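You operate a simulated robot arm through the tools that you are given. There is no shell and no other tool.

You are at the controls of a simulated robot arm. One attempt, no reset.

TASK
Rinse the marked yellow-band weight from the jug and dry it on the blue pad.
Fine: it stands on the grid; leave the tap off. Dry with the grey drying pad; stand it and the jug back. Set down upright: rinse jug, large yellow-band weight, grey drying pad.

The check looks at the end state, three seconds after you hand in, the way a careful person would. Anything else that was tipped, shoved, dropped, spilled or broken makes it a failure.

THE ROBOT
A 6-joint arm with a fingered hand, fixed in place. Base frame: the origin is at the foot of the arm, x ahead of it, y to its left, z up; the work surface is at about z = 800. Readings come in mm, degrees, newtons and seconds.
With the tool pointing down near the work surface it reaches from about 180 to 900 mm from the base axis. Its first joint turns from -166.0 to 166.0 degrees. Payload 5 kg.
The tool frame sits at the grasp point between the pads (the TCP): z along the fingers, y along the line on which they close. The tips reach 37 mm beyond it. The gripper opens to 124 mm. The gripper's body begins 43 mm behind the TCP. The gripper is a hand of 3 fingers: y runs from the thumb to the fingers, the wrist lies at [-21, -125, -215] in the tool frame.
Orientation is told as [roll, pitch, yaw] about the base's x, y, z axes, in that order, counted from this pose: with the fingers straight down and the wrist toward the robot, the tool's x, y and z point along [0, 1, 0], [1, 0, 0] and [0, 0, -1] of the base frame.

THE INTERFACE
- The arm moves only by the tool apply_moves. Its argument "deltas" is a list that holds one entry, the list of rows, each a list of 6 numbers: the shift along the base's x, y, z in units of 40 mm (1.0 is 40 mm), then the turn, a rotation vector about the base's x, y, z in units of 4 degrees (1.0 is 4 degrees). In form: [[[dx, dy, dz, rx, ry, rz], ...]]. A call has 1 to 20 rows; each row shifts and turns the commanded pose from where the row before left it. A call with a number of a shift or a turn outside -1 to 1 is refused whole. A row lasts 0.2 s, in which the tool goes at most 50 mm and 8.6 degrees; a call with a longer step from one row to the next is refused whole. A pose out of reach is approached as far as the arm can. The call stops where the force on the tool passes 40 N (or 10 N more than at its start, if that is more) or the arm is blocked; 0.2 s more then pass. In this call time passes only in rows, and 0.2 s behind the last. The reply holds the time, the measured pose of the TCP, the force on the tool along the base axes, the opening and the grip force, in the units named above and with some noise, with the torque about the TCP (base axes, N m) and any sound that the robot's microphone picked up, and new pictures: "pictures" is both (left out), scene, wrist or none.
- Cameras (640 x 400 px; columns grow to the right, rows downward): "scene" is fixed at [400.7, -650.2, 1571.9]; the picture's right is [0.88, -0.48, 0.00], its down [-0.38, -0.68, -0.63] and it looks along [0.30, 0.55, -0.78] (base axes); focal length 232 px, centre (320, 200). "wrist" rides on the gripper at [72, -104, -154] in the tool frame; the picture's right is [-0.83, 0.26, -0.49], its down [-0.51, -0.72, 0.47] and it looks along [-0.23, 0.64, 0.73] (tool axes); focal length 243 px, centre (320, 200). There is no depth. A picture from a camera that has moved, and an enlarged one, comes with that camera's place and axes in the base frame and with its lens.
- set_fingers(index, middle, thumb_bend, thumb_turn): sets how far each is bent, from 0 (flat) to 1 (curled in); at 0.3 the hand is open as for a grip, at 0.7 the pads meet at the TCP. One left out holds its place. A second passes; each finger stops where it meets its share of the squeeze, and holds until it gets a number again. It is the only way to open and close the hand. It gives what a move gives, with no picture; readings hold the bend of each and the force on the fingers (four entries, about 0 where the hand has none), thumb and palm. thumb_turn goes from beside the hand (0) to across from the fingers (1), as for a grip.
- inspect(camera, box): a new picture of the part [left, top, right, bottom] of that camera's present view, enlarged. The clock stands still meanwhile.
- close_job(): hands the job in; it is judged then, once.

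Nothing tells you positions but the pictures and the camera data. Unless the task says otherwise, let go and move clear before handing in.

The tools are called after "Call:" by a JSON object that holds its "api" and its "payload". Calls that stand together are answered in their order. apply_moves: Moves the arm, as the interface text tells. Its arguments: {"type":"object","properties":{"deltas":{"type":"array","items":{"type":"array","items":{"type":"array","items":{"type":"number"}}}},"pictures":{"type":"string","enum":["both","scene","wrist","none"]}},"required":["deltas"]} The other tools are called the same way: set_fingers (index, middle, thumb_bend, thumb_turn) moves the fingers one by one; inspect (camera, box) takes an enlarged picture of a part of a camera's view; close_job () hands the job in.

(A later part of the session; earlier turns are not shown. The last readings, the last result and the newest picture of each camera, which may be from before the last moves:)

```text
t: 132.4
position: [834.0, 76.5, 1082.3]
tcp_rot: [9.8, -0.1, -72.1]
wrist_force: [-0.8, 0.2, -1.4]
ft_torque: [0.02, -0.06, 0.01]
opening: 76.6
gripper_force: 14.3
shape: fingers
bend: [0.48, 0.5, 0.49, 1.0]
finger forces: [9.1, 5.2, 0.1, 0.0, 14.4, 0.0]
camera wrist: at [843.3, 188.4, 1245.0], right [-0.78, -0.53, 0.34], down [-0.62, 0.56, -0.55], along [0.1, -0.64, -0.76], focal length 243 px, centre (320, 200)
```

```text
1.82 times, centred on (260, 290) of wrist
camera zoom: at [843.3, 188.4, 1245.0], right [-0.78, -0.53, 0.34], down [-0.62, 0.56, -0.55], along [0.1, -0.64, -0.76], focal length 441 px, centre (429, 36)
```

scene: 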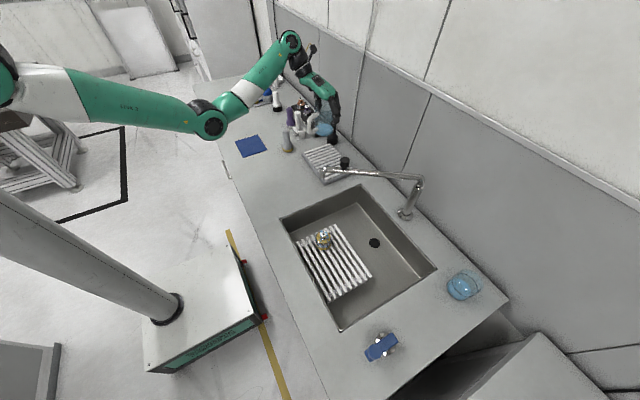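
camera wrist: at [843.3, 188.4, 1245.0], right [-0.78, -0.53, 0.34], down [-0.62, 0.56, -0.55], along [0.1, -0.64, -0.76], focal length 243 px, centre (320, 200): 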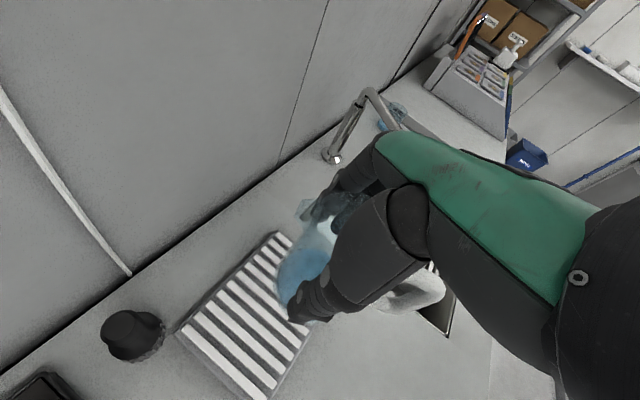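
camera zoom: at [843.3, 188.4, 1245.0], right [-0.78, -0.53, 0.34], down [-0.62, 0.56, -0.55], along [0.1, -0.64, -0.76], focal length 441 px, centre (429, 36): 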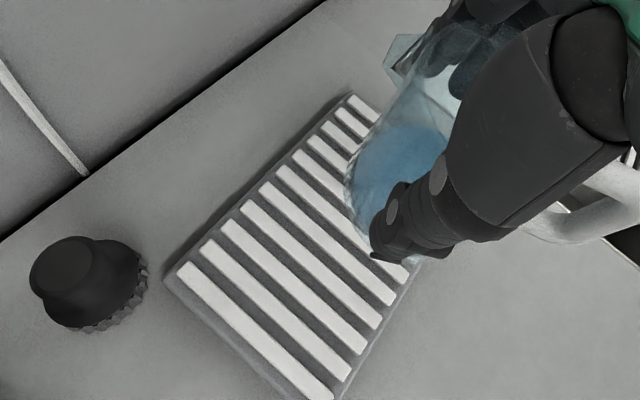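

The jug hangs over the rack. I'll lower it part way and check its position relative to the rack before setting down.

Call:
{"api": "apply_moves", "payload": {"deltas": [[[0, 0, -0.2, 0, 0, 0], [0, 0, -0.4, 0, 0, 0], [0, 0, -0.5, 0, 0, 0], [0, 0, -0.5, 0, 0, 0], [0, 0, -0.5, 0, 0, 0], [0, 0, -0.4, 0, 0, 0], [0, 0, -0.3, 0, 0, 0], [0, 0, -0.2, 0, 0, 0]]], "pictures": "none"}}

Call:
{"api": "inspect", "payload": {"camera": "scene", "box": [290, 110, 360, 190]}}

Call:
{"api": "inspect", "payload": {"camera": "wrist", "box": [120, 180, 400, 400]}}

```text
t: 134.2
position: [831.5, 74.3, 962.5]
tcp_rot: [9.9, 0.0, -71.9]
wrist_force: [1.0, 0.1, -1.8]
ft_torque: [0.01, -0.06, 0.0]
opening: 76.9
gripper_force: 14.4
shape: fingers
bend: [0.48, 0.5, 0.49, 1.0]
finger forces: [9.2, 5.1, 0.1, 0.1, 14.4, 0.0]
```

```text
5.00 times, centred on (325, 150) of scene
camera zoom: at [400.7, -650.2, 1571.9], right [0.88, -0.48, 0.0], down [-0.38, -0.68, -0.63], along [0.3, 0.55, -0.78], focal length 1162 px, centre (295, 450)
```

zoom: 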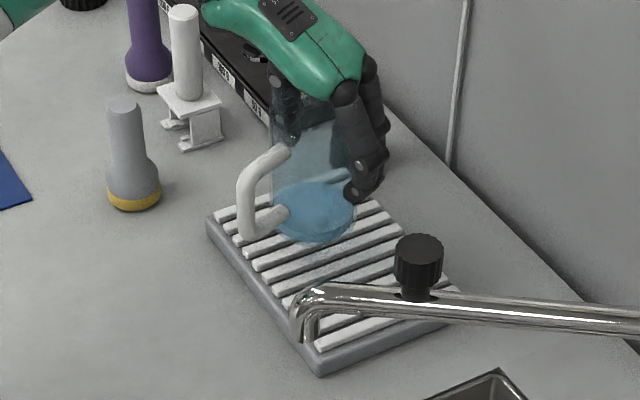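

```text
1.82 times, centred on (260, 290) of wrist
camera zoom: at [842.5, 187.7, 1125.1], right [-0.78, -0.53, 0.34], down [-0.62, 0.56, -0.55], along [0.1, -0.64, -0.76], focal length 441 px, centre (429, 36)
```

zoom: 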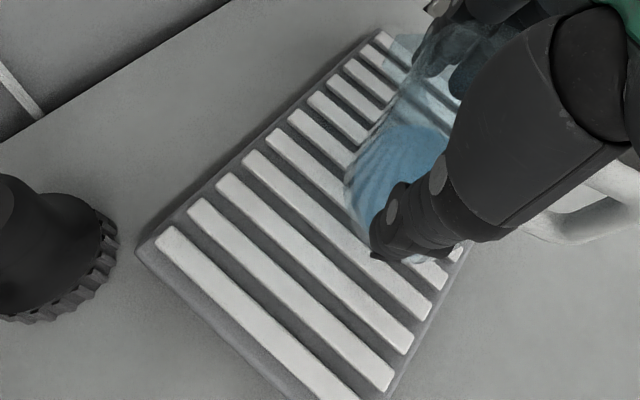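

By the scene view the jug is a bit toward the back of the rack, so I'll shift it about 12 mm each way to its old spot, then lower to just above the bars.

Call:
{"api": "apply_moves", "payload": {"deltas": [[[0.15, -0.15, -0.05, 0, 0, 0], [0.15, -0.15, -0.15, 0, 0, 0], [0, 0, -0.2, 0, 0, 0], [0, 0, -0.2, 0, 0, 0], [0, 0, -0.1, 0, 0, 0]]], "pictures": "none"}}

Call:
{"api": "inspect", "payload": {"camera": "scene", "box": [300, 120, 350, 180]}}

Call:
{"api": "apply_moves", "payload": {"deltas": [[[0, 0, -0.08, 0, 0, 0], [0, 0, -0.08, 0, 0, 0]]], "pictures": "none"}}

```text
t: 135.4
position: [844.9, 64.3, 936.2]
tcp_rot: [9.7, 0.0, -72.0]
wrist_force: [0.4, 0.1, -2.6]
ft_torque: [0.0, -0.03, 0.02]
opening: 76.5
gripper_force: 14.0
shape: fingers
bend: [0.48, 0.5, 0.49, 1.0]
finger forces: [9.1, 5.1, 0.1, 0.0, 14.6, 0.1]
```

```text
6.67 times, centred on (325, 150) of scene
camera zoom: at [400.7, -650.2, 1571.9], right [0.88, -0.48, 0.0], down [-0.38, -0.68, -0.63], along [0.3, 0.55, -0.78], focal length 1550 px, centre (287, 533)
```

zoom: 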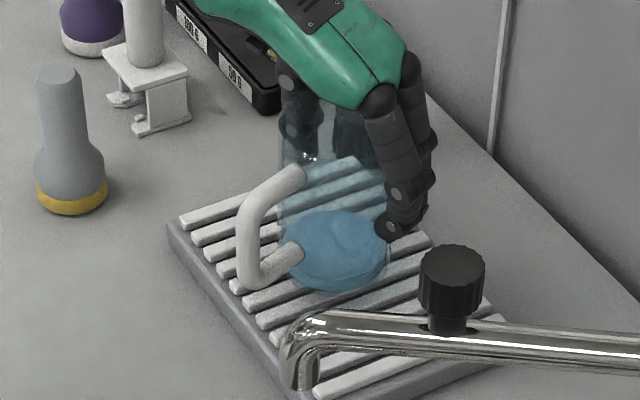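

```text
t: 136.0
position: [845.9, 64.0, 928.7]
tcp_rot: [9.7, 0.0, -72.2]
wrist_force: [-0.7, 0.0, -1.7]
ft_torque: [-0.02, -0.06, 0.01]
opening: 76.7
gripper_force: 14.4
shape: fingers
bend: [0.48, 0.5, 0.49, 1.0]
finger forces: [9.0, 5.2, 0.0, 0.1, 14.4, 0.0]
```

Nearly down and well placed on the rack. I'll lower in small steps until the bars take the weight.

Call:
{"api": "apply_moves", "payload": {"deltas": [[[0, 0, -0.05, 0, 0, 0], [0, 0, -0.05, 0, 0, 0]]], "pictures": "none"}}

Call:
{"api": "apply_moves", "payload": {"deltas": [[[0, 0, -0.04, 0, 0, 0], [0, 0, -0.04, 0, 0, 0]]], "pictures": "none"}}

Call:
{"api": "inspect", "payload": {"camera": "scene", "box": [300, 120, 350, 180]}}

```text
t: 136.6
position: [844.8, 64.8, 924.7]
tcp_rot: [9.9, -0.2, -71.9]
wrist_force: [0.0, 0.5, -0.3]
ft_torque: [0.0, -0.04, -0.03]
opening: 76.5
gripper_force: 14.8
shape: fingers
bend: [0.48, 0.5, 0.49, 1.0]
finger forces: [9.1, 5.1, 0.0, 0.0, 14.8, 0.0]
```

```text
t: 137.2
position: [845.4, 63.2, 923.5]
tcp_rot: [10.2, -0.1, -72.0]
wrist_force: [1.2, 1.8, 10.8]
ft_torque: [-0.2, 0.05, -0.01]
opening: 76.3
gripper_force: 16.1
shape: fingers
bend: [0.48, 0.5, 0.49, 1.0]
finger forces: [9.5, 5.8, 0.1, 0.0, 17.2, 0.0]
```

```text
6.67 times, centred on (325, 150) of scene
camera zoom: at [400.7, -650.2, 1571.9], right [0.88, -0.48, 0.0], down [-0.38, -0.68, -0.63], along [0.3, 0.55, -0.78], focal length 1550 px, centre (287, 533)
```

zoom: 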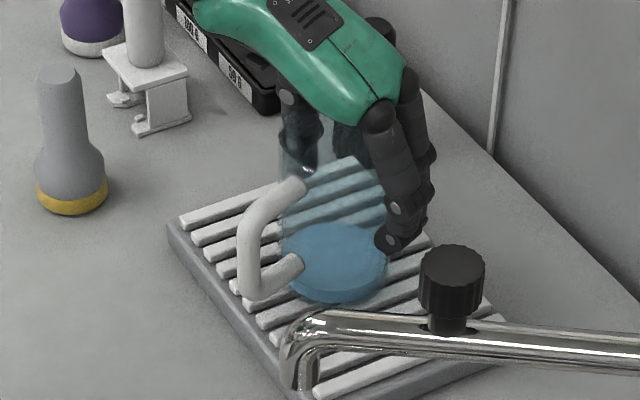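

The rack has taken the jug's weight. I'll ease off the press by a millimetre and open slowly.

Call:
{"api": "apply_moves", "payload": {"deltas": [[[0, 0, 0.035, 0, 0, 0]]], "pictures": "none"}}

Call:
{"api": "set_fingers", "payload": {"index": 0.45, "middle": 0.47, "thumb_bend": 0.46}}

Call:
{"api": "set_fingers", "payload": {"index": 0.3, "middle": 0.3, "thumb_bend": 0.3}}

Call:
{"api": "inspect", "payload": {"camera": "scene", "box": [300, 120, 350, 180]}}

```text
t: 137.6
position: [844.5, 63.5, 924.6]
tcp_rot: [9.8, -0.2, -72.0]
wrist_force: [1.6, 3.1, 10.8]
ft_torque: [-0.13, -0.01, 0.04]
opening: 76.6
gripper_force: 16.2
shape: fingers
bend: [0.48, 0.5, 0.49, 0.99]
finger forces: [9.6, 5.8, 0.0, 0.0, 17.1, 0.0]
```

```text
t: 138.6
position: [844.3, 62.9, 923.5]
tcp_rot: [9.9, 0.1, -72.0]
wrist_force: [0.4, 1.2, 4.7]
ft_torque: [-0.05, 0.01, -0.01]
opening: 85.4
gripper_force: 4.5
shape: fingers
bend: [0.44, 0.47, 0.46, 0.99]
finger forces: [3.6, 0.2, 0.1, 0.1, 5.0, 0.0]
```

```text
t: 139.6
position: [844.3, 63.5, 923.9]
tcp_rot: [9.7, 0.1, -72.0]
wrist_force: [0.4, -0.2, 0.6]
ft_torque: [-0.03, 0.0, 0.02]
opening: 128.2
gripper_force: 0.0
shape: fingers
bend: [0.3, 0.3, 0.3, 0.98]
finger forces: [0.0, 0.0, 0.0, 0.0, 0.0, 0.1]
```

```text
6.67 times, centred on (325, 150) of scene
camera zoom: at [400.7, -650.2, 1571.9], right [0.88, -0.48, 0.0], down [-0.38, -0.68, -0.63], along [0.3, 0.55, -0.78], focal length 1550 px, centre (287, 533)
```

zoom: 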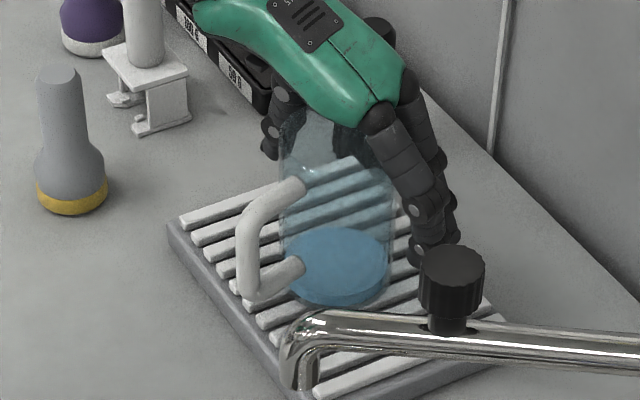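

The jug stands upright on its rack, released. I'll raise the hand clear and move around to above the weight in the sink.

Call:
{"api": "apply_moves", "payload": {"deltas": [[[0, 0, 0.5, 0, 0, 0], [0, 0, 0.9, 0, 0, 0], [0, 0, 1, 0, 0, 0], [0, 0, 1, 0, 0, 0], [-0.9, 0, 0, 0, 0, 1], [-0.9, 0, 0, 0, 0, 1], [-0.9, 0, 0, 0, 0, 1], [-0.9, 0, 0, 0, 0, 1], [-0.9, 0, 0, 0, 0, 1], [-0.9, 0, 0, 0, 0, 1], [-0.15, -0.65, 0, -0.3375, 0.246, 1], [-0.15, -0.65, 0, -0.3375, 0.246, 1], [-0.15, -0.65, 0, -0.3375, 0.246, 1], [-0.15, -0.65, 0, -0.3375, 0.246, 1], [-0.15, -0.65, 0, -0.3375, 0.246, 1], [-0.15, -0.65, 0, -0.3375, 0.246, 1], [0, -0.8, 0, 0, 0, 1], [0, -0.8, 0, 0, 0, 1], [0.1, -0.8, 0, 0, 0, 1], [0.1, -0.8, 0, 0, 0, 1]]], "pictures": "both"}}

Call:
{"api": "inspect", "payload": {"camera": "scene", "box": [290, 120, 360, 190]}}

Call:
{"api": "inspect", "payload": {"camera": "wrist", "box": [100, 200, 400, 400]}}

```text
t: 143.8
position: [598.1, -219.6, 1057.1]
tcp_rot: [0.0, -0.2, -7.8]
wrist_force: [0.2, -0.3, -0.6]
ft_torque: [-0.03, -0.02, -0.02]
opening: 128.6
gripper_force: 0.0
shape: fingers
bend: [0.3, 0.3, 0.3, 0.98]
finger forces: [0.0, 0.1, 0.0, 0.0, 0.1, 0.0]
camera wrist: at [505.3, -134.3, 1209.4], right [0.15, -0.86, 0.49], down [-0.78, -0.4, -0.47], along [0.6, -0.32, -0.73], focal length 243 px, centre (320, 200)
```

scene: 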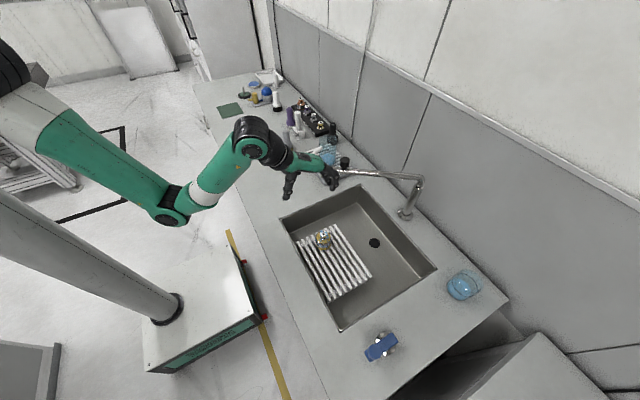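
wrist: 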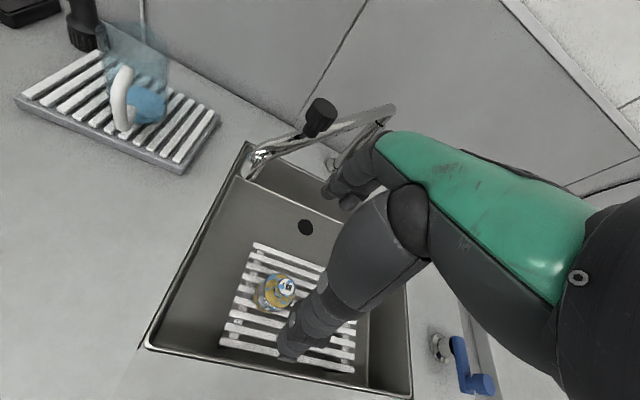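

```text
5.71 times, centred on (325, 155) of scene
camera zoom: at [400.7, -650.2, 1571.9], right [0.88, -0.48, 0.0], down [-0.38, -0.68, -0.63], along [0.3, 0.55, -0.78], focal length 1328 px, centre (291, 457)
```

zoom: 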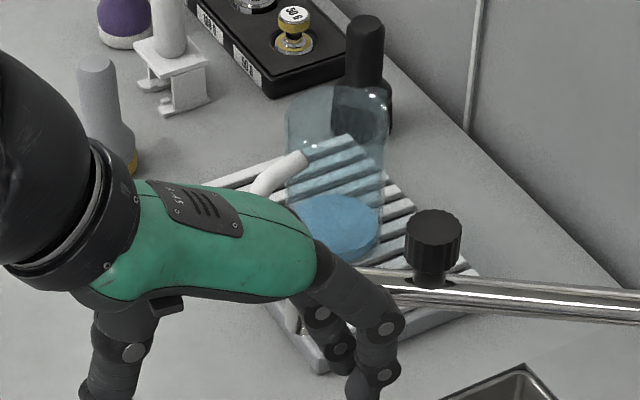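

```text
2.00 times, centred on (250, 300) of wrist
camera zoom: at [505.3, -134.3, 1209.4], right [0.15, -0.86, 0.49], down [-0.78, -0.4, -0.47], along [0.6, -0.32, -0.73], focal length 485 px, centre (460, 0)
```

zoom: 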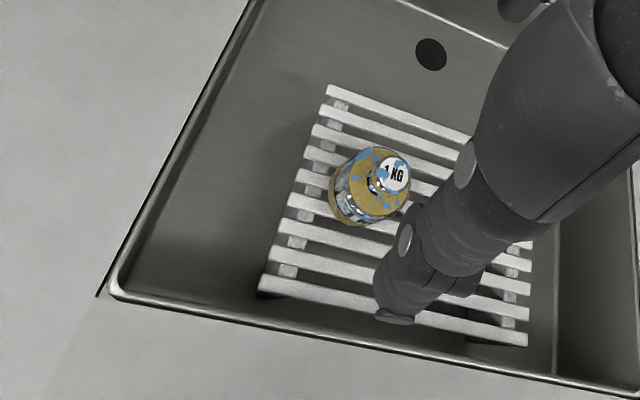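

The jug stands well on the rack. The weight measures (624, −270); I'll come over it and down in stages with the hand open.

Call:
{"api": "apply_moves", "payload": {"deltas": [[[0.25, -0.43, -0.8, 0, 0, 0.5], [0.25, -0.43, -0.8, 0, 0, 0.5], [0.25, -0.43, -0.8, 0, 0, 0.5], [0, 0, -0.6, 0, 0, 0.5]]], "pictures": "both"}}

Call:
{"api": "inspect", "payload": {"camera": "wrist", "box": [180, 140, 420, 380]}}

Call:
{"api": "inspect", "payload": {"camera": "scene", "box": [270, 170, 380, 280]}}

```text
t: 144.8
position: [628.7, -271.2, 937.5]
tcp_rot: [-0.2, 0.0, 0.1]
wrist_force: [1.1, 0.1, -0.4]
ft_torque: [0.02, 0.0, -0.02]
opening: 128.5
gripper_force: 0.0
shape: fingers
bend: [0.3, 0.3, 0.3, 0.98]
finger forces: [0.0, 0.0, 0.1, 0.0, 0.1, 0.0]
camera wrist: at [524.4, -200.2, 1090.0], right [0.26, -0.83, 0.49], down [-0.72, -0.51, -0.47], along [0.64, -0.23, -0.73], focal length 243 px, centre (320, 200)
```

scene: 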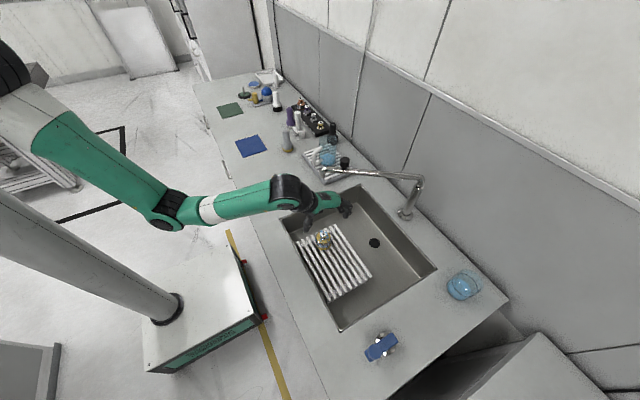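
wrist: 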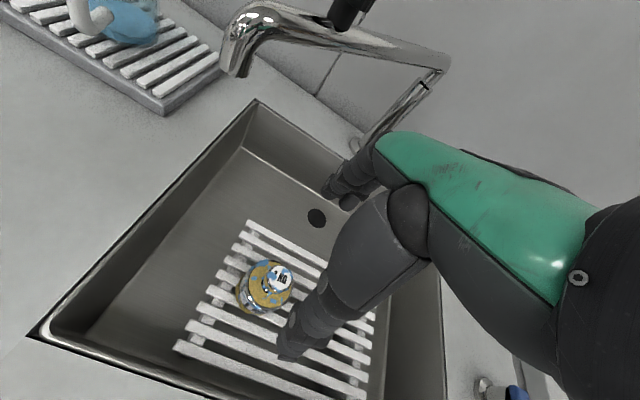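

```text
1.67 times, centred on (300, 260) of wrist
camera zoom: at [524.4, -200.2, 1090.0], right [0.26, -0.83, 0.49], down [-0.72, -0.51, -0.47], along [0.64, -0.23, -0.73], focal length 404 px, centre (353, 100)
```

zoom: 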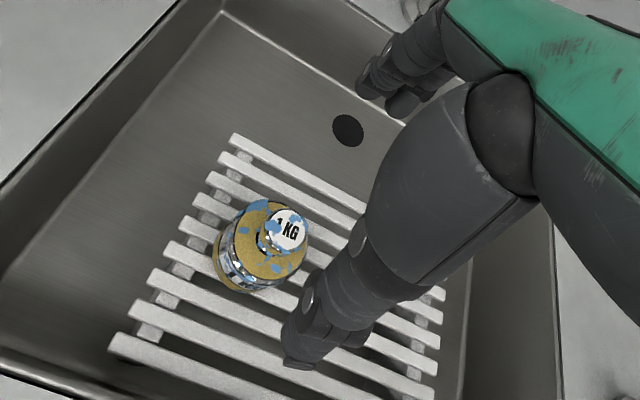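

```text
3.64 times, centred on (325, 225) of scene
camera zoom: at [400.7, -650.2, 1571.9], right [0.88, -0.48, 0.0], down [-0.38, -0.68, -0.63], along [0.3, 0.55, -0.78], focal length 845 px, centre (302, 109)
```

zoom: 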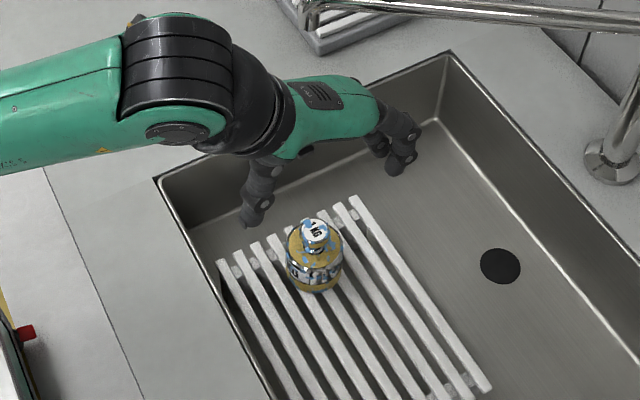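

Aligned over the weight. Lowering further, then checking clearance around the body.

Call:
{"api": "apply_moves", "payload": {"deltas": [[[-0.02, 0, -0.6, 0, 0, 0], [-0.02, 0, -0.7, 0, 0, 0], [0, 0, -0.7, 0, 0, 0]]], "pictures": "none"}}

Call:
{"api": "inspect", "payload": {"camera": "wrist", "box": [220, 140, 420, 360]}}

Call:
{"api": "inspect", "payload": {"camera": "scene", "box": [280, 180, 370, 270]}}

```text
t: 145.6
position: [626.8, -272.6, 856.9]
tcp_rot: [-0.2, -0.2, 0.0]
wrist_force: [-0.2, 0.5, 0.2]
ft_torque: [-0.01, 0.01, 0.0]
opening: 128.5
gripper_force: 0.0
shape: fingers
bend: [0.3, 0.3, 0.3, 0.98]
finger forces: [0.1, 0.0, 0.1, 0.0, 0.0, 0.0]
```

```text
1.82 times, centred on (320, 250) of wrist
camera zoom: at [522.6, -200.9, 1009.1], right [0.26, -0.83, 0.49], down [-0.72, -0.51, -0.47], along [0.64, -0.23, -0.73], focal length 441 px, centre (320, 109)
```

zoom: 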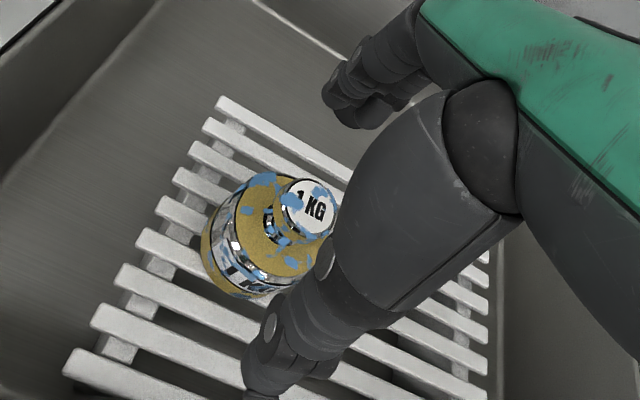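

```text
4.44 times, centred on (325, 225) of scene
camera zoom: at [400.7, -650.2, 1571.9], right [0.88, -0.48, 0.0], down [-0.38, -0.68, -0.63], along [0.3, 0.55, -0.78], focal length 1033 px, centre (298, 89)
```

zoom: 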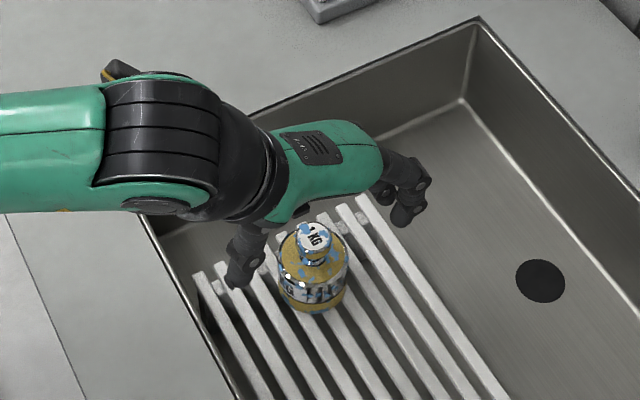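

Centred around the weight with room on both sides. Lowering the last bit.

Call:
{"api": "apply_moves", "payload": {"deltas": [[[0, 0.02, -0.5, 0, 0, 0], [0, 0.02, -0.5, 0, 0, 0], [0, 0, -0.42, 0, 0, 0]]], "pictures": "none"}}

Call:
{"api": "set_fingers", "payload": {"index": 0.44, "middle": 0.44, "thumb_bend": 0.44}}

Call:
{"api": "inspect", "payload": {"camera": "wrist", "box": [220, 140, 420, 360]}}

Call:
{"api": "inspect", "payload": {"camera": "scene", "box": [280, 180, 370, 270]}}

```text
t: 146.4
position: [627.6, -270.1, 801.0]
tcp_rot: [-0.1, -0.1, 0.1]
wrist_force: [-0.3, 0.4, -0.2]
ft_torque: [0.0, 0.02, 0.0]
opening: 128.2
gripper_force: 0.0
shape: fingers
bend: [0.3, 0.3, 0.3, 0.98]
finger forces: [0.0, 0.1, 0.0, 0.0, 0.0, 0.0]
```

```text
t: 147.4
position: [627.9, -270.5, 800.6]
tcp_rot: [0.0, -0.1, 0.0]
wrist_force: [0.3, 0.2, 1.0]
ft_torque: [0.01, 0.0, 0.0]
opening: 86.9
gripper_force: 0.1
shape: fingers
bend: [0.44, 0.44, 0.44, 0.99]
finger forces: [0.0, 0.1, 0.1, 0.0, 0.0, 0.0]
```

```text
1.82 times, centred on (320, 250) of wrist
camera zoom: at [523.1, -198.5, 953.0], right [0.26, -0.83, 0.49], down [-0.72, -0.51, -0.47], along [0.64, -0.23, -0.73], focal length 441 px, centre (320, 109)
```

zoom: 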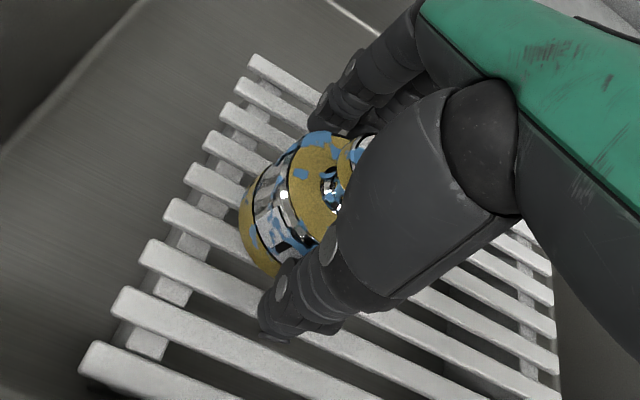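

```text
4.44 times, centred on (325, 225) of scene
camera zoom: at [400.7, -650.2, 1571.9], right [0.88, -0.48, 0.0], down [-0.38, -0.68, -0.63], along [0.3, 0.55, -0.78], focal length 1033 px, centre (298, 89)
```

zoom: 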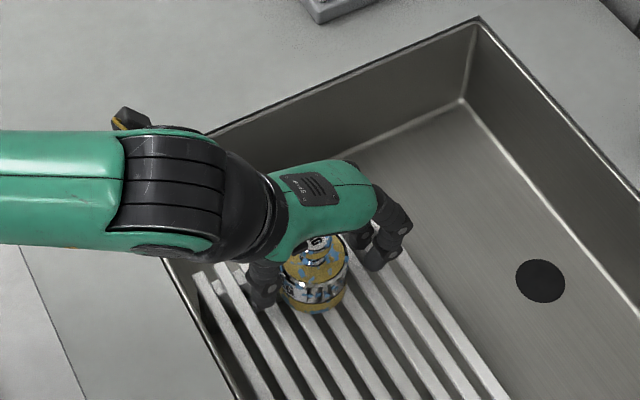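

No contact yet at 87 mm. Closing in steps to the body's width.

Call:
{"api": "set_fingers", "payload": {"index": 0.5, "middle": 0.5, "thumb_bend": 0.5}}

Call:
{"api": "set_fingers", "payload": {"index": 0.54, "middle": 0.54, "thumb_bend": 0.54}}

Call:
{"api": "inspect", "payload": {"camera": "wrist", "box": [220, 140, 420, 360]}}

Call:
{"api": "inspect", "payload": {"camera": "scene", "box": [290, 190, 350, 260]}}

```text
t: 148.4
position: [627.4, -270.9, 801.2]
tcp_rot: [-0.1, 0.0, -0.1]
wrist_force: [-2.9, -0.3, 0.4]
ft_torque: [0.01, 0.02, -0.01]
opening: 69.7
gripper_force: 1.3
shape: fingers
bend: [0.5, 0.5, 0.49, 1.0]
finger forces: [0.0, 0.0, 0.0, 0.0, 2.0, 0.0]
```

```text
t: 149.4
position: [627.7, -269.8, 800.4]
tcp_rot: [-0.1, -0.1, 0.0]
wrist_force: [-1.1, 1.0, 0.7]
ft_torque: [0.01, -0.07, 0.02]
opening: 61.9
gripper_force: 3.4
shape: fingers
bend: [0.53, 0.54, 0.52, 1.0]
finger forces: [2.0, 0.4, 0.0, 0.0, 3.6, 0.1]
```

```text
1.82 times, centred on (320, 250) of wrist
camera zoom: at [523.1, -198.4, 953.0], right [0.26, -0.83, 0.49], down [-0.72, -0.51, -0.47], along [0.64, -0.23, -0.73], focal length 441 px, centre (320, 109)
```

zoom: 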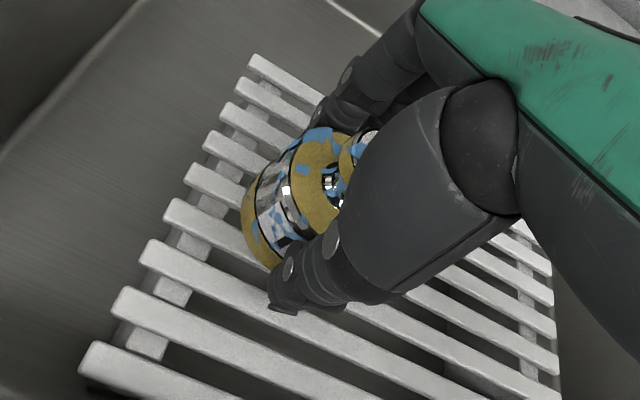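

```text
5.71 times, centred on (320, 225) of scene
camera zoom: at [400.7, -650.2, 1571.9], right [0.88, -0.48, 0.0], down [-0.38, -0.68, -0.63], along [0.3, 0.55, -0.78], focal length 1328 px, centre (320, 57)
```

zoom: 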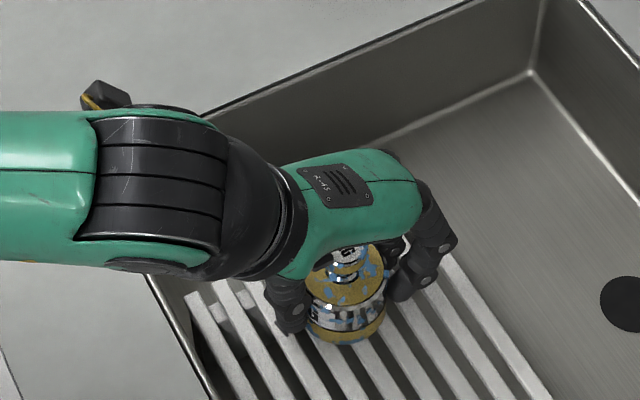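

All three digits touch the body at 62 mm. Tightening to a full grip.

Call:
{"api": "set_fingers", "payload": {"index": 0.62, "middle": 0.63, "thumb_bend": 0.62}}

Call:
{"api": "inspect", "payload": {"camera": "scene", "box": [290, 190, 350, 260]}}

Call:
{"api": "inspect", "payload": {"camera": "wrist", "box": [240, 160, 380, 320]}}

```text
t: 150.4
position: [626.5, -270.6, 800.7]
tcp_rot: [-0.1, -0.1, 0.0]
wrist_force: [3.9, -0.3, 0.7]
ft_torque: [-0.06, -0.42, 0.0]
opening: 59.6
gripper_force: 15.4
shape: fingers
bend: [0.54, 0.57, 0.54, 1.0]
finger forces: [9.2, 8.1, 0.0, 0.0, 14.7, 0.0]
```

```text
5.71 times, centred on (320, 225) of scene
camera zoom: at [400.7, -650.2, 1571.9], right [0.88, -0.48, 0.0], down [-0.38, -0.68, -0.63], along [0.3, 0.55, -0.78], focal length 1328 px, centre (320, 57)
```

zoom: 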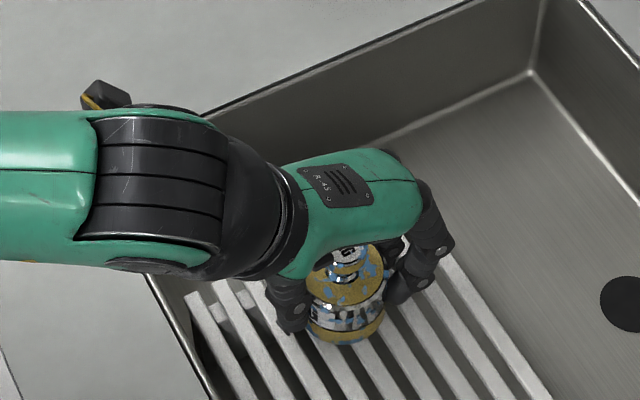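

```text
2.50 times, centred on (310, 240) of wrist
camera zoom: at [523.3, -198.5, 953.1], right [0.26, -0.83, 0.49], down [-0.72, -0.51, -0.47], along [0.64, -0.23, -0.73], focal length 606 px, centre (345, 100)
```

zoom: 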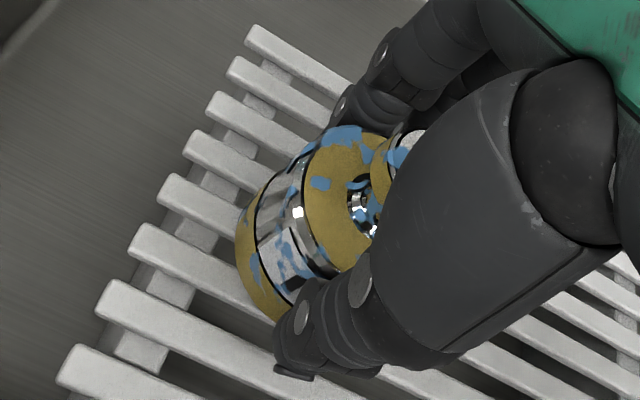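

Balanced grip of about 15 N. I'll lift very gently and see whether it holds the kilogram.

Call:
{"api": "apply_moves", "payload": {"deltas": [[[0, 0, 0.05, 0, 0, 0], [0, 0, 0.08, 0, 0, 0], [0, 0, 0.1, 0, 0, 0], [0, 0, 0.08, 0, 0, 0]]], "pictures": "none"}}

Call:
{"api": "inspect", "payload": {"camera": "scene", "box": [290, 190, 350, 260]}}

Call:
{"api": "inspect", "payload": {"camera": "wrist", "box": [240, 160, 380, 320]}}

```text
t: 151.4
position: [627.8, -270.2, 814.0]
tcp_rot: [-0.2, 0.0, 0.0]
wrist_force: [-0.4, 0.1, -10.5]
ft_torque: [0.01, 0.0, 0.02]
opening: 59.7
gripper_force: 14.7
shape: fingers
bend: [0.54, 0.58, 0.54, 1.0]
finger forces: [8.0, 6.6, 0.1, 0.0, 14.7, 0.0]
```

```text
5.71 times, centred on (320, 225) of scene
camera zoom: at [400.7, -650.2, 1571.9], right [0.88, -0.48, 0.0], down [-0.38, -0.68, -0.63], along [0.3, 0.55, -0.78], focal length 1328 px, centre (320, 57)
```

zoom: 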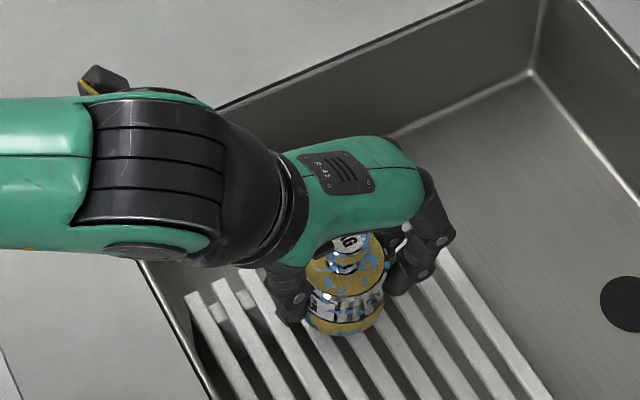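

```text
2.50 times, centred on (310, 240) of wrist
camera zoom: at [523.7, -198.3, 966.0], right [0.26, -0.83, 0.49], down [-0.72, -0.51, -0.47], along [0.64, -0.23, -0.73], focal length 606 px, centre (345, 100)
```

zoom: 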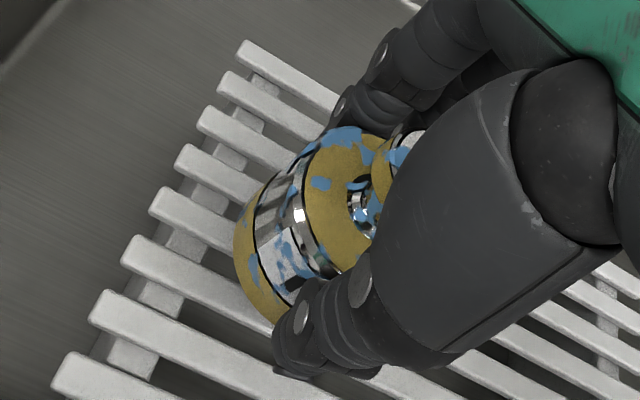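

The weight is off the grid (10 N on the wrist) and not slipping. I'll ask for a slightly firmer squeeze before carrying it.

Call:
{"api": "set_fingers", "payload": {"index": 0.68, "middle": 0.7, "thumb_bend": 0.68}}

Call:
{"api": "inspect", "payload": {"camera": "wrist", "box": [240, 160, 380, 320]}}

```text
t: 152.4
position: [628.1, -270.9, 814.1]
tcp_rot: [0.0, 0.0, -0.1]
wrist_force: [-0.7, 0.2, -9.1]
ft_torque: [-0.03, -0.05, 0.0]
opening: 59.1
gripper_force: 22.9
shape: fingers
bend: [0.56, 0.61, 0.53, 1.0]
finger forces: [12.0, 11.0, 0.0, 0.0, 22.3, 0.0]
```

```text
2.50 times, centred on (310, 240) of wrist
camera zoom: at [523.8, -198.4, 966.1], right [0.26, -0.83, 0.49], down [-0.72, -0.51, -0.47], along [0.64, -0.23, -0.73], focal length 606 px, centre (345, 100)
```

zoom: 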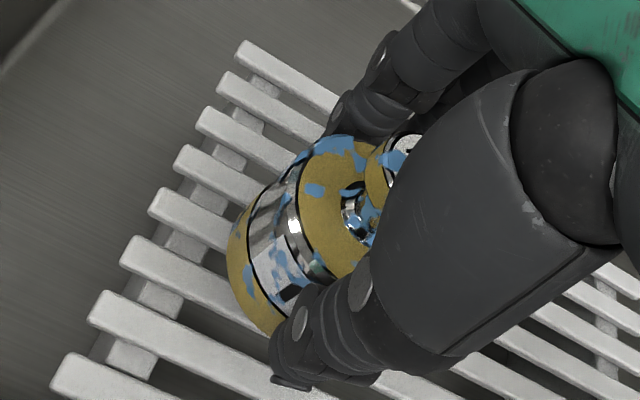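

Firm grip of 23 N. I'll lift it out of the sink and carry it toward the blue pad at a steady pace.

Call:
{"api": "apply_moves", "payload": {"deltas": [[[0, 0, 0.2, 0, 0, 0], [0, 0, 0.4, 0, 0, 0], [0, 0, 0.6, 0, 0, 0], [0, 0, 0.7, 0, 0, 0], [0, 0, 0.7, 0, 0, 0], [0, 0, 0.7, 0, 0, 0], [-0.1, 0.1, 0.5, 0, 0, 0], [-0.2, 0.3, 0.25, 0, 0, 0], [-0.3, 0.5, 0, 0, 0, 0], [-0.3, 0.6, 0, 0, 0, 0], [-0.3, 0.7, 0, 0, 0, 0], [-0.2, 0.8, 0, 0, 0, 0], [-0.1, 0.8, 0, 0, 0, 0], [0, 0.8, 0, 0, 0, 0], [0, 0.8, 0, 0, 0, 0], [0, 0.8, 0, 0, 0, 0], [0, 0.8, 0, 0, 0, 0], [0, 0.7, 0, 0, 0, 0], [0, 0.5, 0, 0, 0, 0], [0, 0.3, 0, 0, 0, 0]]], "pictures": "both"}}

```text
t: 156.6
position: [567.8, 69.5, 977.2]
tcp_rot: [-0.1, 0.0, 0.0]
wrist_force: [0.1, 0.1, -9.7]
ft_torque: [-0.03, -0.01, 0.02]
opening: 58.7
gripper_force: 22.5
shape: fingers
bend: [0.56, 0.61, 0.53, 1.0]
finger forces: [12.0, 11.1, 0.1, 0.0, 21.9, 0.0]
camera wrist: at [463.8, 142.4, 1129.8], right [0.26, -0.83, 0.49], down [-0.72, -0.51, -0.47], along [0.64, -0.23, -0.73], focal length 243 px, centre (320, 200)
```

scene: 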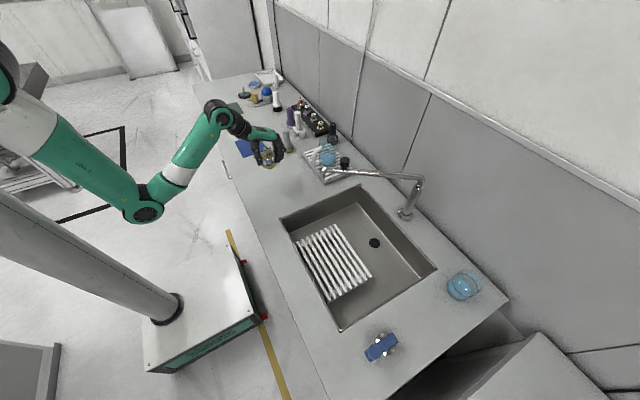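
wrist: 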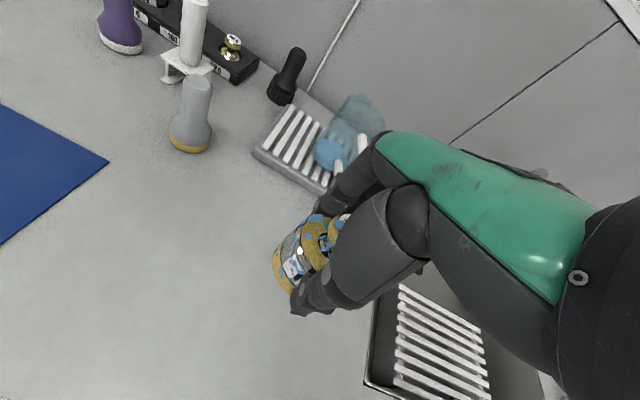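

Carrying well. The blue pad spans x 495–622, y 314–458 (centre (558, 386)). I'll move over it and come down to just above.

Call:
{"api": "apply_moves", "payload": {"deltas": [[[0, 0.3, 0, 0, 0, 0], [-0.02, 0.6, 0, 0, 0, 0], [-0.02, 0.8, 0, 0, 0, 0], [-0.02, 0.9, 0, 0, 0, 0], [-0.02, 0.9, 0, 0, 0, 0], [-0.02, 0.9, 0, 0, 0, 0], [-0.02, 0.9, 0, 0, 0, 0], [0, 0.9, 0, 0, 0, 0], [0, 0.7, 0, 0, 0, 0], [0, 0.5, 0, 0, 0, 0], [0, 0.35, 0, 0, 0, 0], [0, 0.15, -0.2, 0, 0, 0], [0, 0, -0.4, 0, 0, 0], [0, 0, -0.5, 0, 0, 0], [0, 0, -0.4, 0, 0, 0], [0, 0, -0.2, 0, 0, 0]]], "pictures": "both"}}

Call:
{"api": "inspect", "payload": {"camera": "scene", "box": [210, 90, 310, 180]}}

Call:
{"api": "inspect", "payload": {"camera": "wrist", "box": [180, 180, 400, 400]}}

```text
t: 160.0
position: [564.1, 384.9, 908.1]
tcp_rot: [-0.1, 0.0, -0.1]
wrist_force: [0.3, -0.6, -10.3]
ft_torque: [0.01, -0.04, -0.01]
opening: 58.8
gripper_force: 22.5
shape: fingers
bend: [0.56, 0.61, 0.53, 1.0]
finger forces: [12.0, 11.1, 0.2, 0.0, 21.6, 0.1]
camera wrist: at [459.1, 457.4, 1060.4], right [0.26, -0.83, 0.49], down [-0.72, -0.51, -0.47], along [0.64, -0.23, -0.73], focal length 243 px, centre (320, 200)
```

scene: 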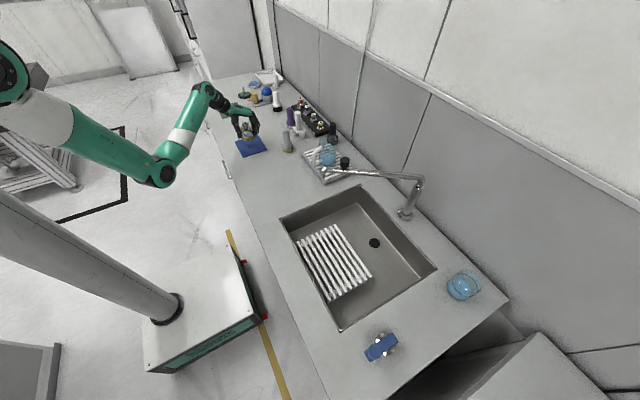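
wrist: 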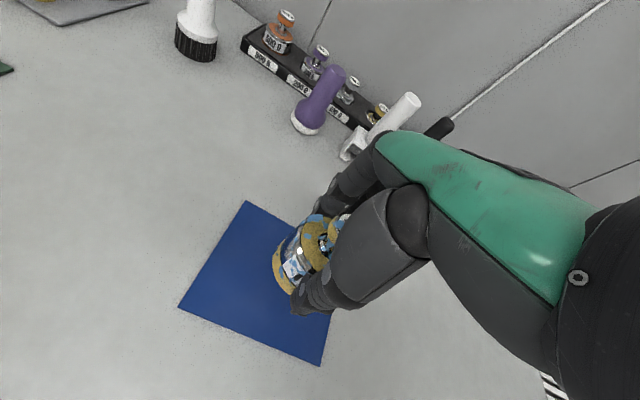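

```text
4.44 times, centred on (260, 135) of scene
camera zoom: at [400.7, -650.2, 1571.9], right [0.88, -0.48, 0.0], down [-0.38, -0.68, -0.63], along [0.3, 0.55, -0.78], focal length 1033 px, centre (587, 489)
```

zoom: 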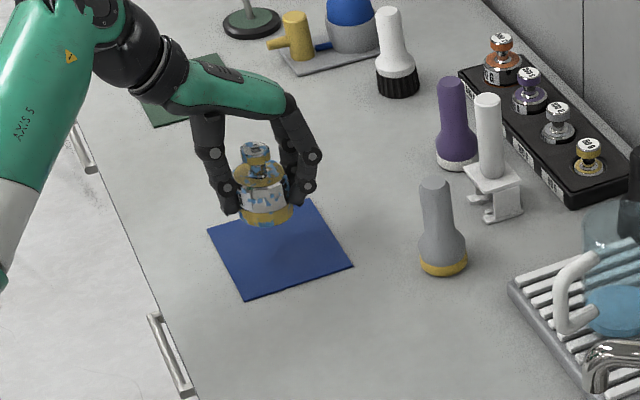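

```text
1.82 times, centred on (290, 290) of wrist
camera zoom: at [459.1, 457.4, 1060.4], right [0.26, -0.83, 0.49], down [-0.72, -0.51, -0.47], along [0.64, -0.23, -0.73], focal length 441 px, centre (374, 36)
```

zoom: 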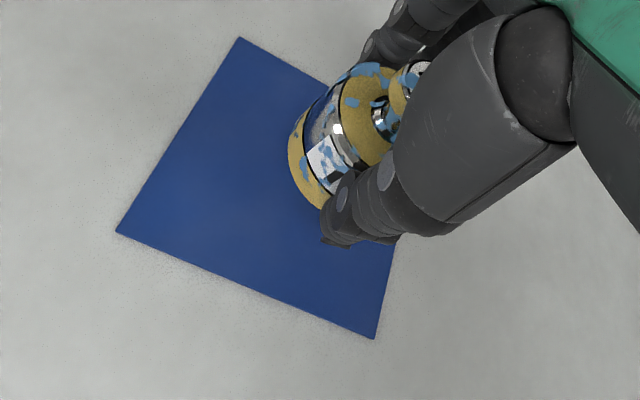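

The weight is above the pad, slightly toward the back; I'll shift it 12 mm toward the centre and lower in small steps until it touches.

Call:
{"api": "apply_moves", "payload": {"deltas": [[[0, -0.15, -0.1, 0, 0, 0], [0, -0.15, -0.2, 0, 0, 0], [0, 0, -0.2, 0, 0, 0], [0, 0, -0.1, 0, 0, 0]]], "pictures": "none"}}

Call:
{"api": "apply_moves", "payload": {"deltas": [[[0, 0, -0.05, 0, 0, 0], [0, 0, -0.05, 0, 0, 0]]], "pictures": "none"}}

Call:
{"api": "inspect", "payload": {"camera": "scene", "box": [220, 100, 290, 170]}}

```text
t: 161.0
position: [564.1, 373.1, 884.1]
tcp_rot: [-0.1, 0.0, 0.2]
wrist_force: [-0.3, -0.1, -10.3]
ft_torque: [-0.02, -0.03, 0.01]
opening: 58.7
gripper_force: 22.4
shape: fingers
bend: [0.56, 0.61, 0.53, 1.0]
finger forces: [11.9, 11.0, 0.1, 0.1, 21.6, 0.1]
```

```text
t: 161.6
position: [563.0, 373.0, 879.6]
tcp_rot: [-0.1, 0.1, 0.1]
wrist_force: [-0.3, 1.2, -10.1]
ft_torque: [-0.02, -0.04, 0.0]
opening: 59.0
gripper_force: 23.0
shape: fingers
bend: [0.56, 0.61, 0.53, 1.0]
finger forces: [12.0, 11.0, 0.0, 0.0, 21.6, 0.1]
```

```text
5.71 times, centred on (255, 135) of scene
camera zoom: at [400.7, -650.2, 1571.9], right [0.88, -0.48, 0.0], down [-0.38, -0.68, -0.63], along [0.3, 0.55, -0.78], focal length 1328 px, centre (691, 571)
```

zoom: 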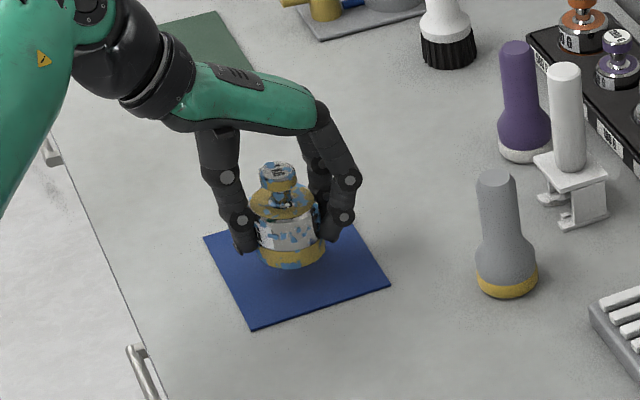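

Good view; it is a few millimetres above the pad. Lowering in fine steps.

Call:
{"api": "apply_moves", "payload": {"deltas": [[[0, 0, -0.05, 0, 0, 0], [0, 0, -0.05, 0, 0, 0]]], "pictures": "none"}}

Call:
{"api": "apply_moves", "payload": {"deltas": [[[0, 0, -0.04, 0, 0, 0], [0, 0, -0.04, 0, 0, 0]]], "pictures": "none"}}

```text
t: 162.2
position: [564.0, 372.6, 876.6]
tcp_rot: [-0.1, 0.0, 0.0]
wrist_force: [-0.6, 0.2, -9.9]
ft_torque: [-0.02, -0.02, 0.05]
opening: 58.6
gripper_force: 22.4
shape: fingers
bend: [0.56, 0.61, 0.53, 1.0]
finger forces: [11.9, 11.0, 0.0, 0.0, 21.6, 0.1]
```

```text
t: 162.8
position: [564.0, 373.9, 873.2]
tcp_rot: [-0.1, 0.0, 0.0]
wrist_force: [-0.3, 0.0, -9.6]
ft_torque: [0.0, -0.04, -0.01]
opening: 58.7
gripper_force: 22.5
shape: fingers
bend: [0.56, 0.61, 0.53, 1.0]
finger forces: [11.9, 11.0, 0.1, 0.0, 21.7, 0.1]
```

Call:
{"api": "apply_moves", "payload": {"deltas": [[[0, 0, -0.05, 0, 0, 0], [0, 0, -0.05, 0, 0, 0]]], "pictures": "none"}}

Call:
{"api": "inspect", "payload": {"camera": "scene", "box": [230, 110, 280, 160]}}

```text
t: 163.4
position: [564.0, 373.1, 869.3]
tcp_rot: [-0.1, 0.0, 0.0]
wrist_force: [-0.5, 0.1, -10.3]
ft_torque: [0.02, -0.05, -0.01]
opening: 58.8
gripper_force: 22.5
shape: fingers
bend: [0.56, 0.61, 0.53, 1.0]
finger forces: [11.9, 11.0, 0.0, 0.0, 21.5, 0.1]
```

```text
8.00 times, centred on (255, 135) of scene
camera zoom: at [400.7, -650.2, 1571.9], right [0.88, -0.48, 0.0], down [-0.38, -0.68, -0.63], along [0.3, 0.55, -0.78], focal length 1860 px, centre (840, 720)
```

zoom: 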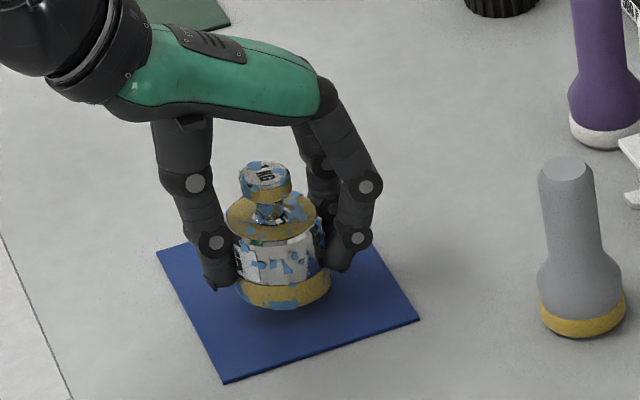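

Still a hair above. Continuing down.

Call:
{"api": "apply_moves", "payload": {"deltas": [[[0, 0, -0.05, 0, 0, 0], [0, 0, -0.05, 0, 0, 0]]], "pictures": "none"}}

Call:
{"api": "apply_moves", "payload": {"deltas": [[[0, 0, -0.04, 0, 0, 0], [0, 0, -0.04, 0, 0, 0]]], "pictures": "none"}}

```text
t: 164.0
position: [563.5, 373.9, 865.4]
tcp_rot: [-0.1, -0.1, 0.0]
wrist_force: [0.1, 0.4, -9.3]
ft_torque: [-0.02, -0.02, 0.0]
opening: 58.8
gripper_force: 22.8
shape: fingers
bend: [0.56, 0.61, 0.53, 1.0]
finger forces: [11.9, 11.0, 0.0, 0.0, 21.6, 0.0]
```

```text
t: 164.6
position: [563.8, 372.7, 862.7]
tcp_rot: [-0.1, 0.0, 0.0]
wrist_force: [0.1, -0.2, -10.7]
ft_torque: [0.02, -0.02, -0.03]
opening: 58.8
gripper_force: 22.2
shape: fingers
bend: [0.56, 0.61, 0.53, 1.0]
finger forces: [11.9, 11.0, 0.0, 0.1, 21.5, 0.0]
```

Call:
{"api": "apply_moves", "payload": {"deltas": [[[0, 0, -0.05, 0, 0, 0], [0, 0, -0.05, 0, 0, 0]]], "pictures": "none"}}

Call:
{"api": "inspect", "payload": {"camera": "scene", "box": [230, 110, 280, 160]}}

Call:
{"api": "inspect", "payload": {"camera": "wrist", "box": [200, 180, 380, 380]}}

```text
t: 165.2
position: [563.9, 374.0, 858.9]
tcp_rot: [-0.1, -0.1, 0.0]
wrist_force: [-2.3, -1.2, -0.5]
ft_torque: [-0.14, -0.11, -0.04]
opening: 58.7
gripper_force: 23.0
shape: fingers
bend: [0.57, 0.62, 0.53, 1.0]
finger forces: [11.5, 11.3, 0.0, 0.0, 23.9, 0.1]
```

```text
8.00 times, centred on (255, 135) of scene
camera zoom: at [400.7, -650.2, 1571.9], right [0.88, -0.48, 0.0], down [-0.38, -0.68, -0.63], along [0.3, 0.55, -0.78], focal length 1860 px, centre (840, 720)
```

zoom: 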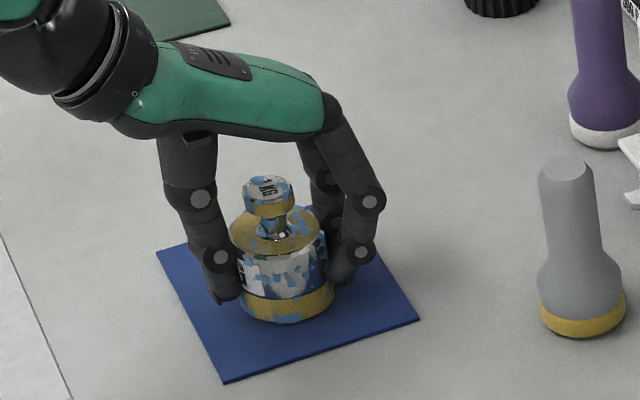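

```text
2.00 times, centred on (290, 280) of wrist
camera zoom: at [459.3, 445.4, 1010.6], right [0.26, -0.83, 0.49], down [-0.72, -0.51, -0.47], along [0.64, -0.23, -0.73], focal length 485 px, centre (380, 40)
```

zoom: 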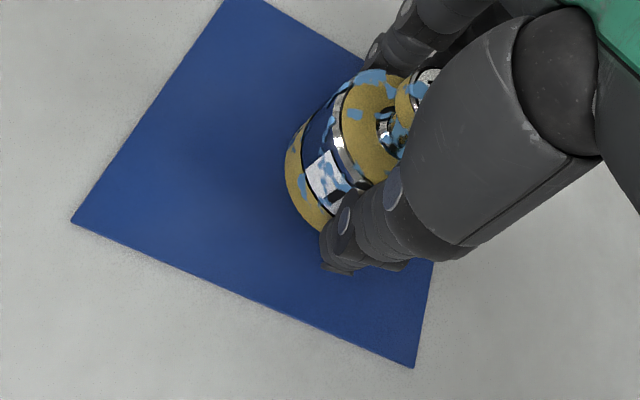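

The pad has taken the load and the weight stands upright on it. Opening slowly.

Call:
{"api": "set_fingers", "payload": {"index": 0.53, "middle": 0.55, "thumb_bend": 0.52}}

Call:
{"api": "set_fingers", "payload": {"index": 0.48, "middle": 0.48, "thumb_bend": 0.47}}

Call:
{"api": "set_fingers", "payload": {"index": 0.3, "middle": 0.3, "thumb_bend": 0.3}}

Call:
{"api": "inspect", "payload": {"camera": "scene", "box": [230, 110, 280, 160]}}

```text
t: 166.2
position: [563.6, 374.4, 858.3]
tcp_rot: [-0.1, 0.0, 0.0]
wrist_force: [-0.6, 1.4, -0.5]
ft_torque: [0.0, -0.01, 0.0]
opening: 63.6
gripper_force: 1.9
shape: fingers
bend: [0.53, 0.55, 0.5, 1.0]
finger forces: [0.6, 0.2, 0.1, 0.0, 2.4, 0.1]
```

```text
t: 167.2
position: [563.3, 373.7, 856.4]
tcp_rot: [-0.2, 0.0, 0.0]
wrist_force: [-0.3, -0.2, 0.3]
ft_torque: [0.02, 0.0, 0.01]
opening: 74.9
gripper_force: 0.1
shape: fingers
bend: [0.48, 0.48, 0.47, 1.0]
finger forces: [0.0, 0.0, 0.0, 0.0, 0.0, 0.0]
```

```text
t: 168.2
position: [564.6, 374.2, 858.4]
tcp_rot: [-0.1, -0.1, -0.1]
wrist_force: [-0.5, -0.6, -0.3]
ft_torque: [0.0, 0.02, -0.01]
opening: 128.3
gripper_force: 0.1
shape: fingers
bend: [0.3, 0.3, 0.3, 0.98]
finger forces: [0.1, 0.0, 0.0, 0.1, 0.1, 0.1]
```

```text
8.00 times, centred on (255, 135) of scene
camera zoom: at [400.7, -650.2, 1571.9], right [0.88, -0.48, 0.0], down [-0.38, -0.68, -0.63], along [0.3, 0.55, -0.78], focal length 1860 px, centre (840, 720)
```

zoom: 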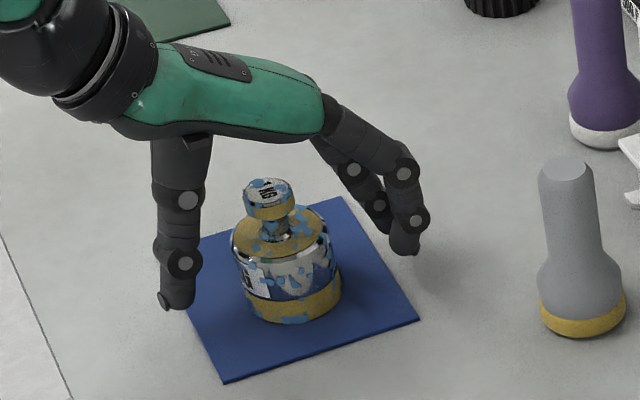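

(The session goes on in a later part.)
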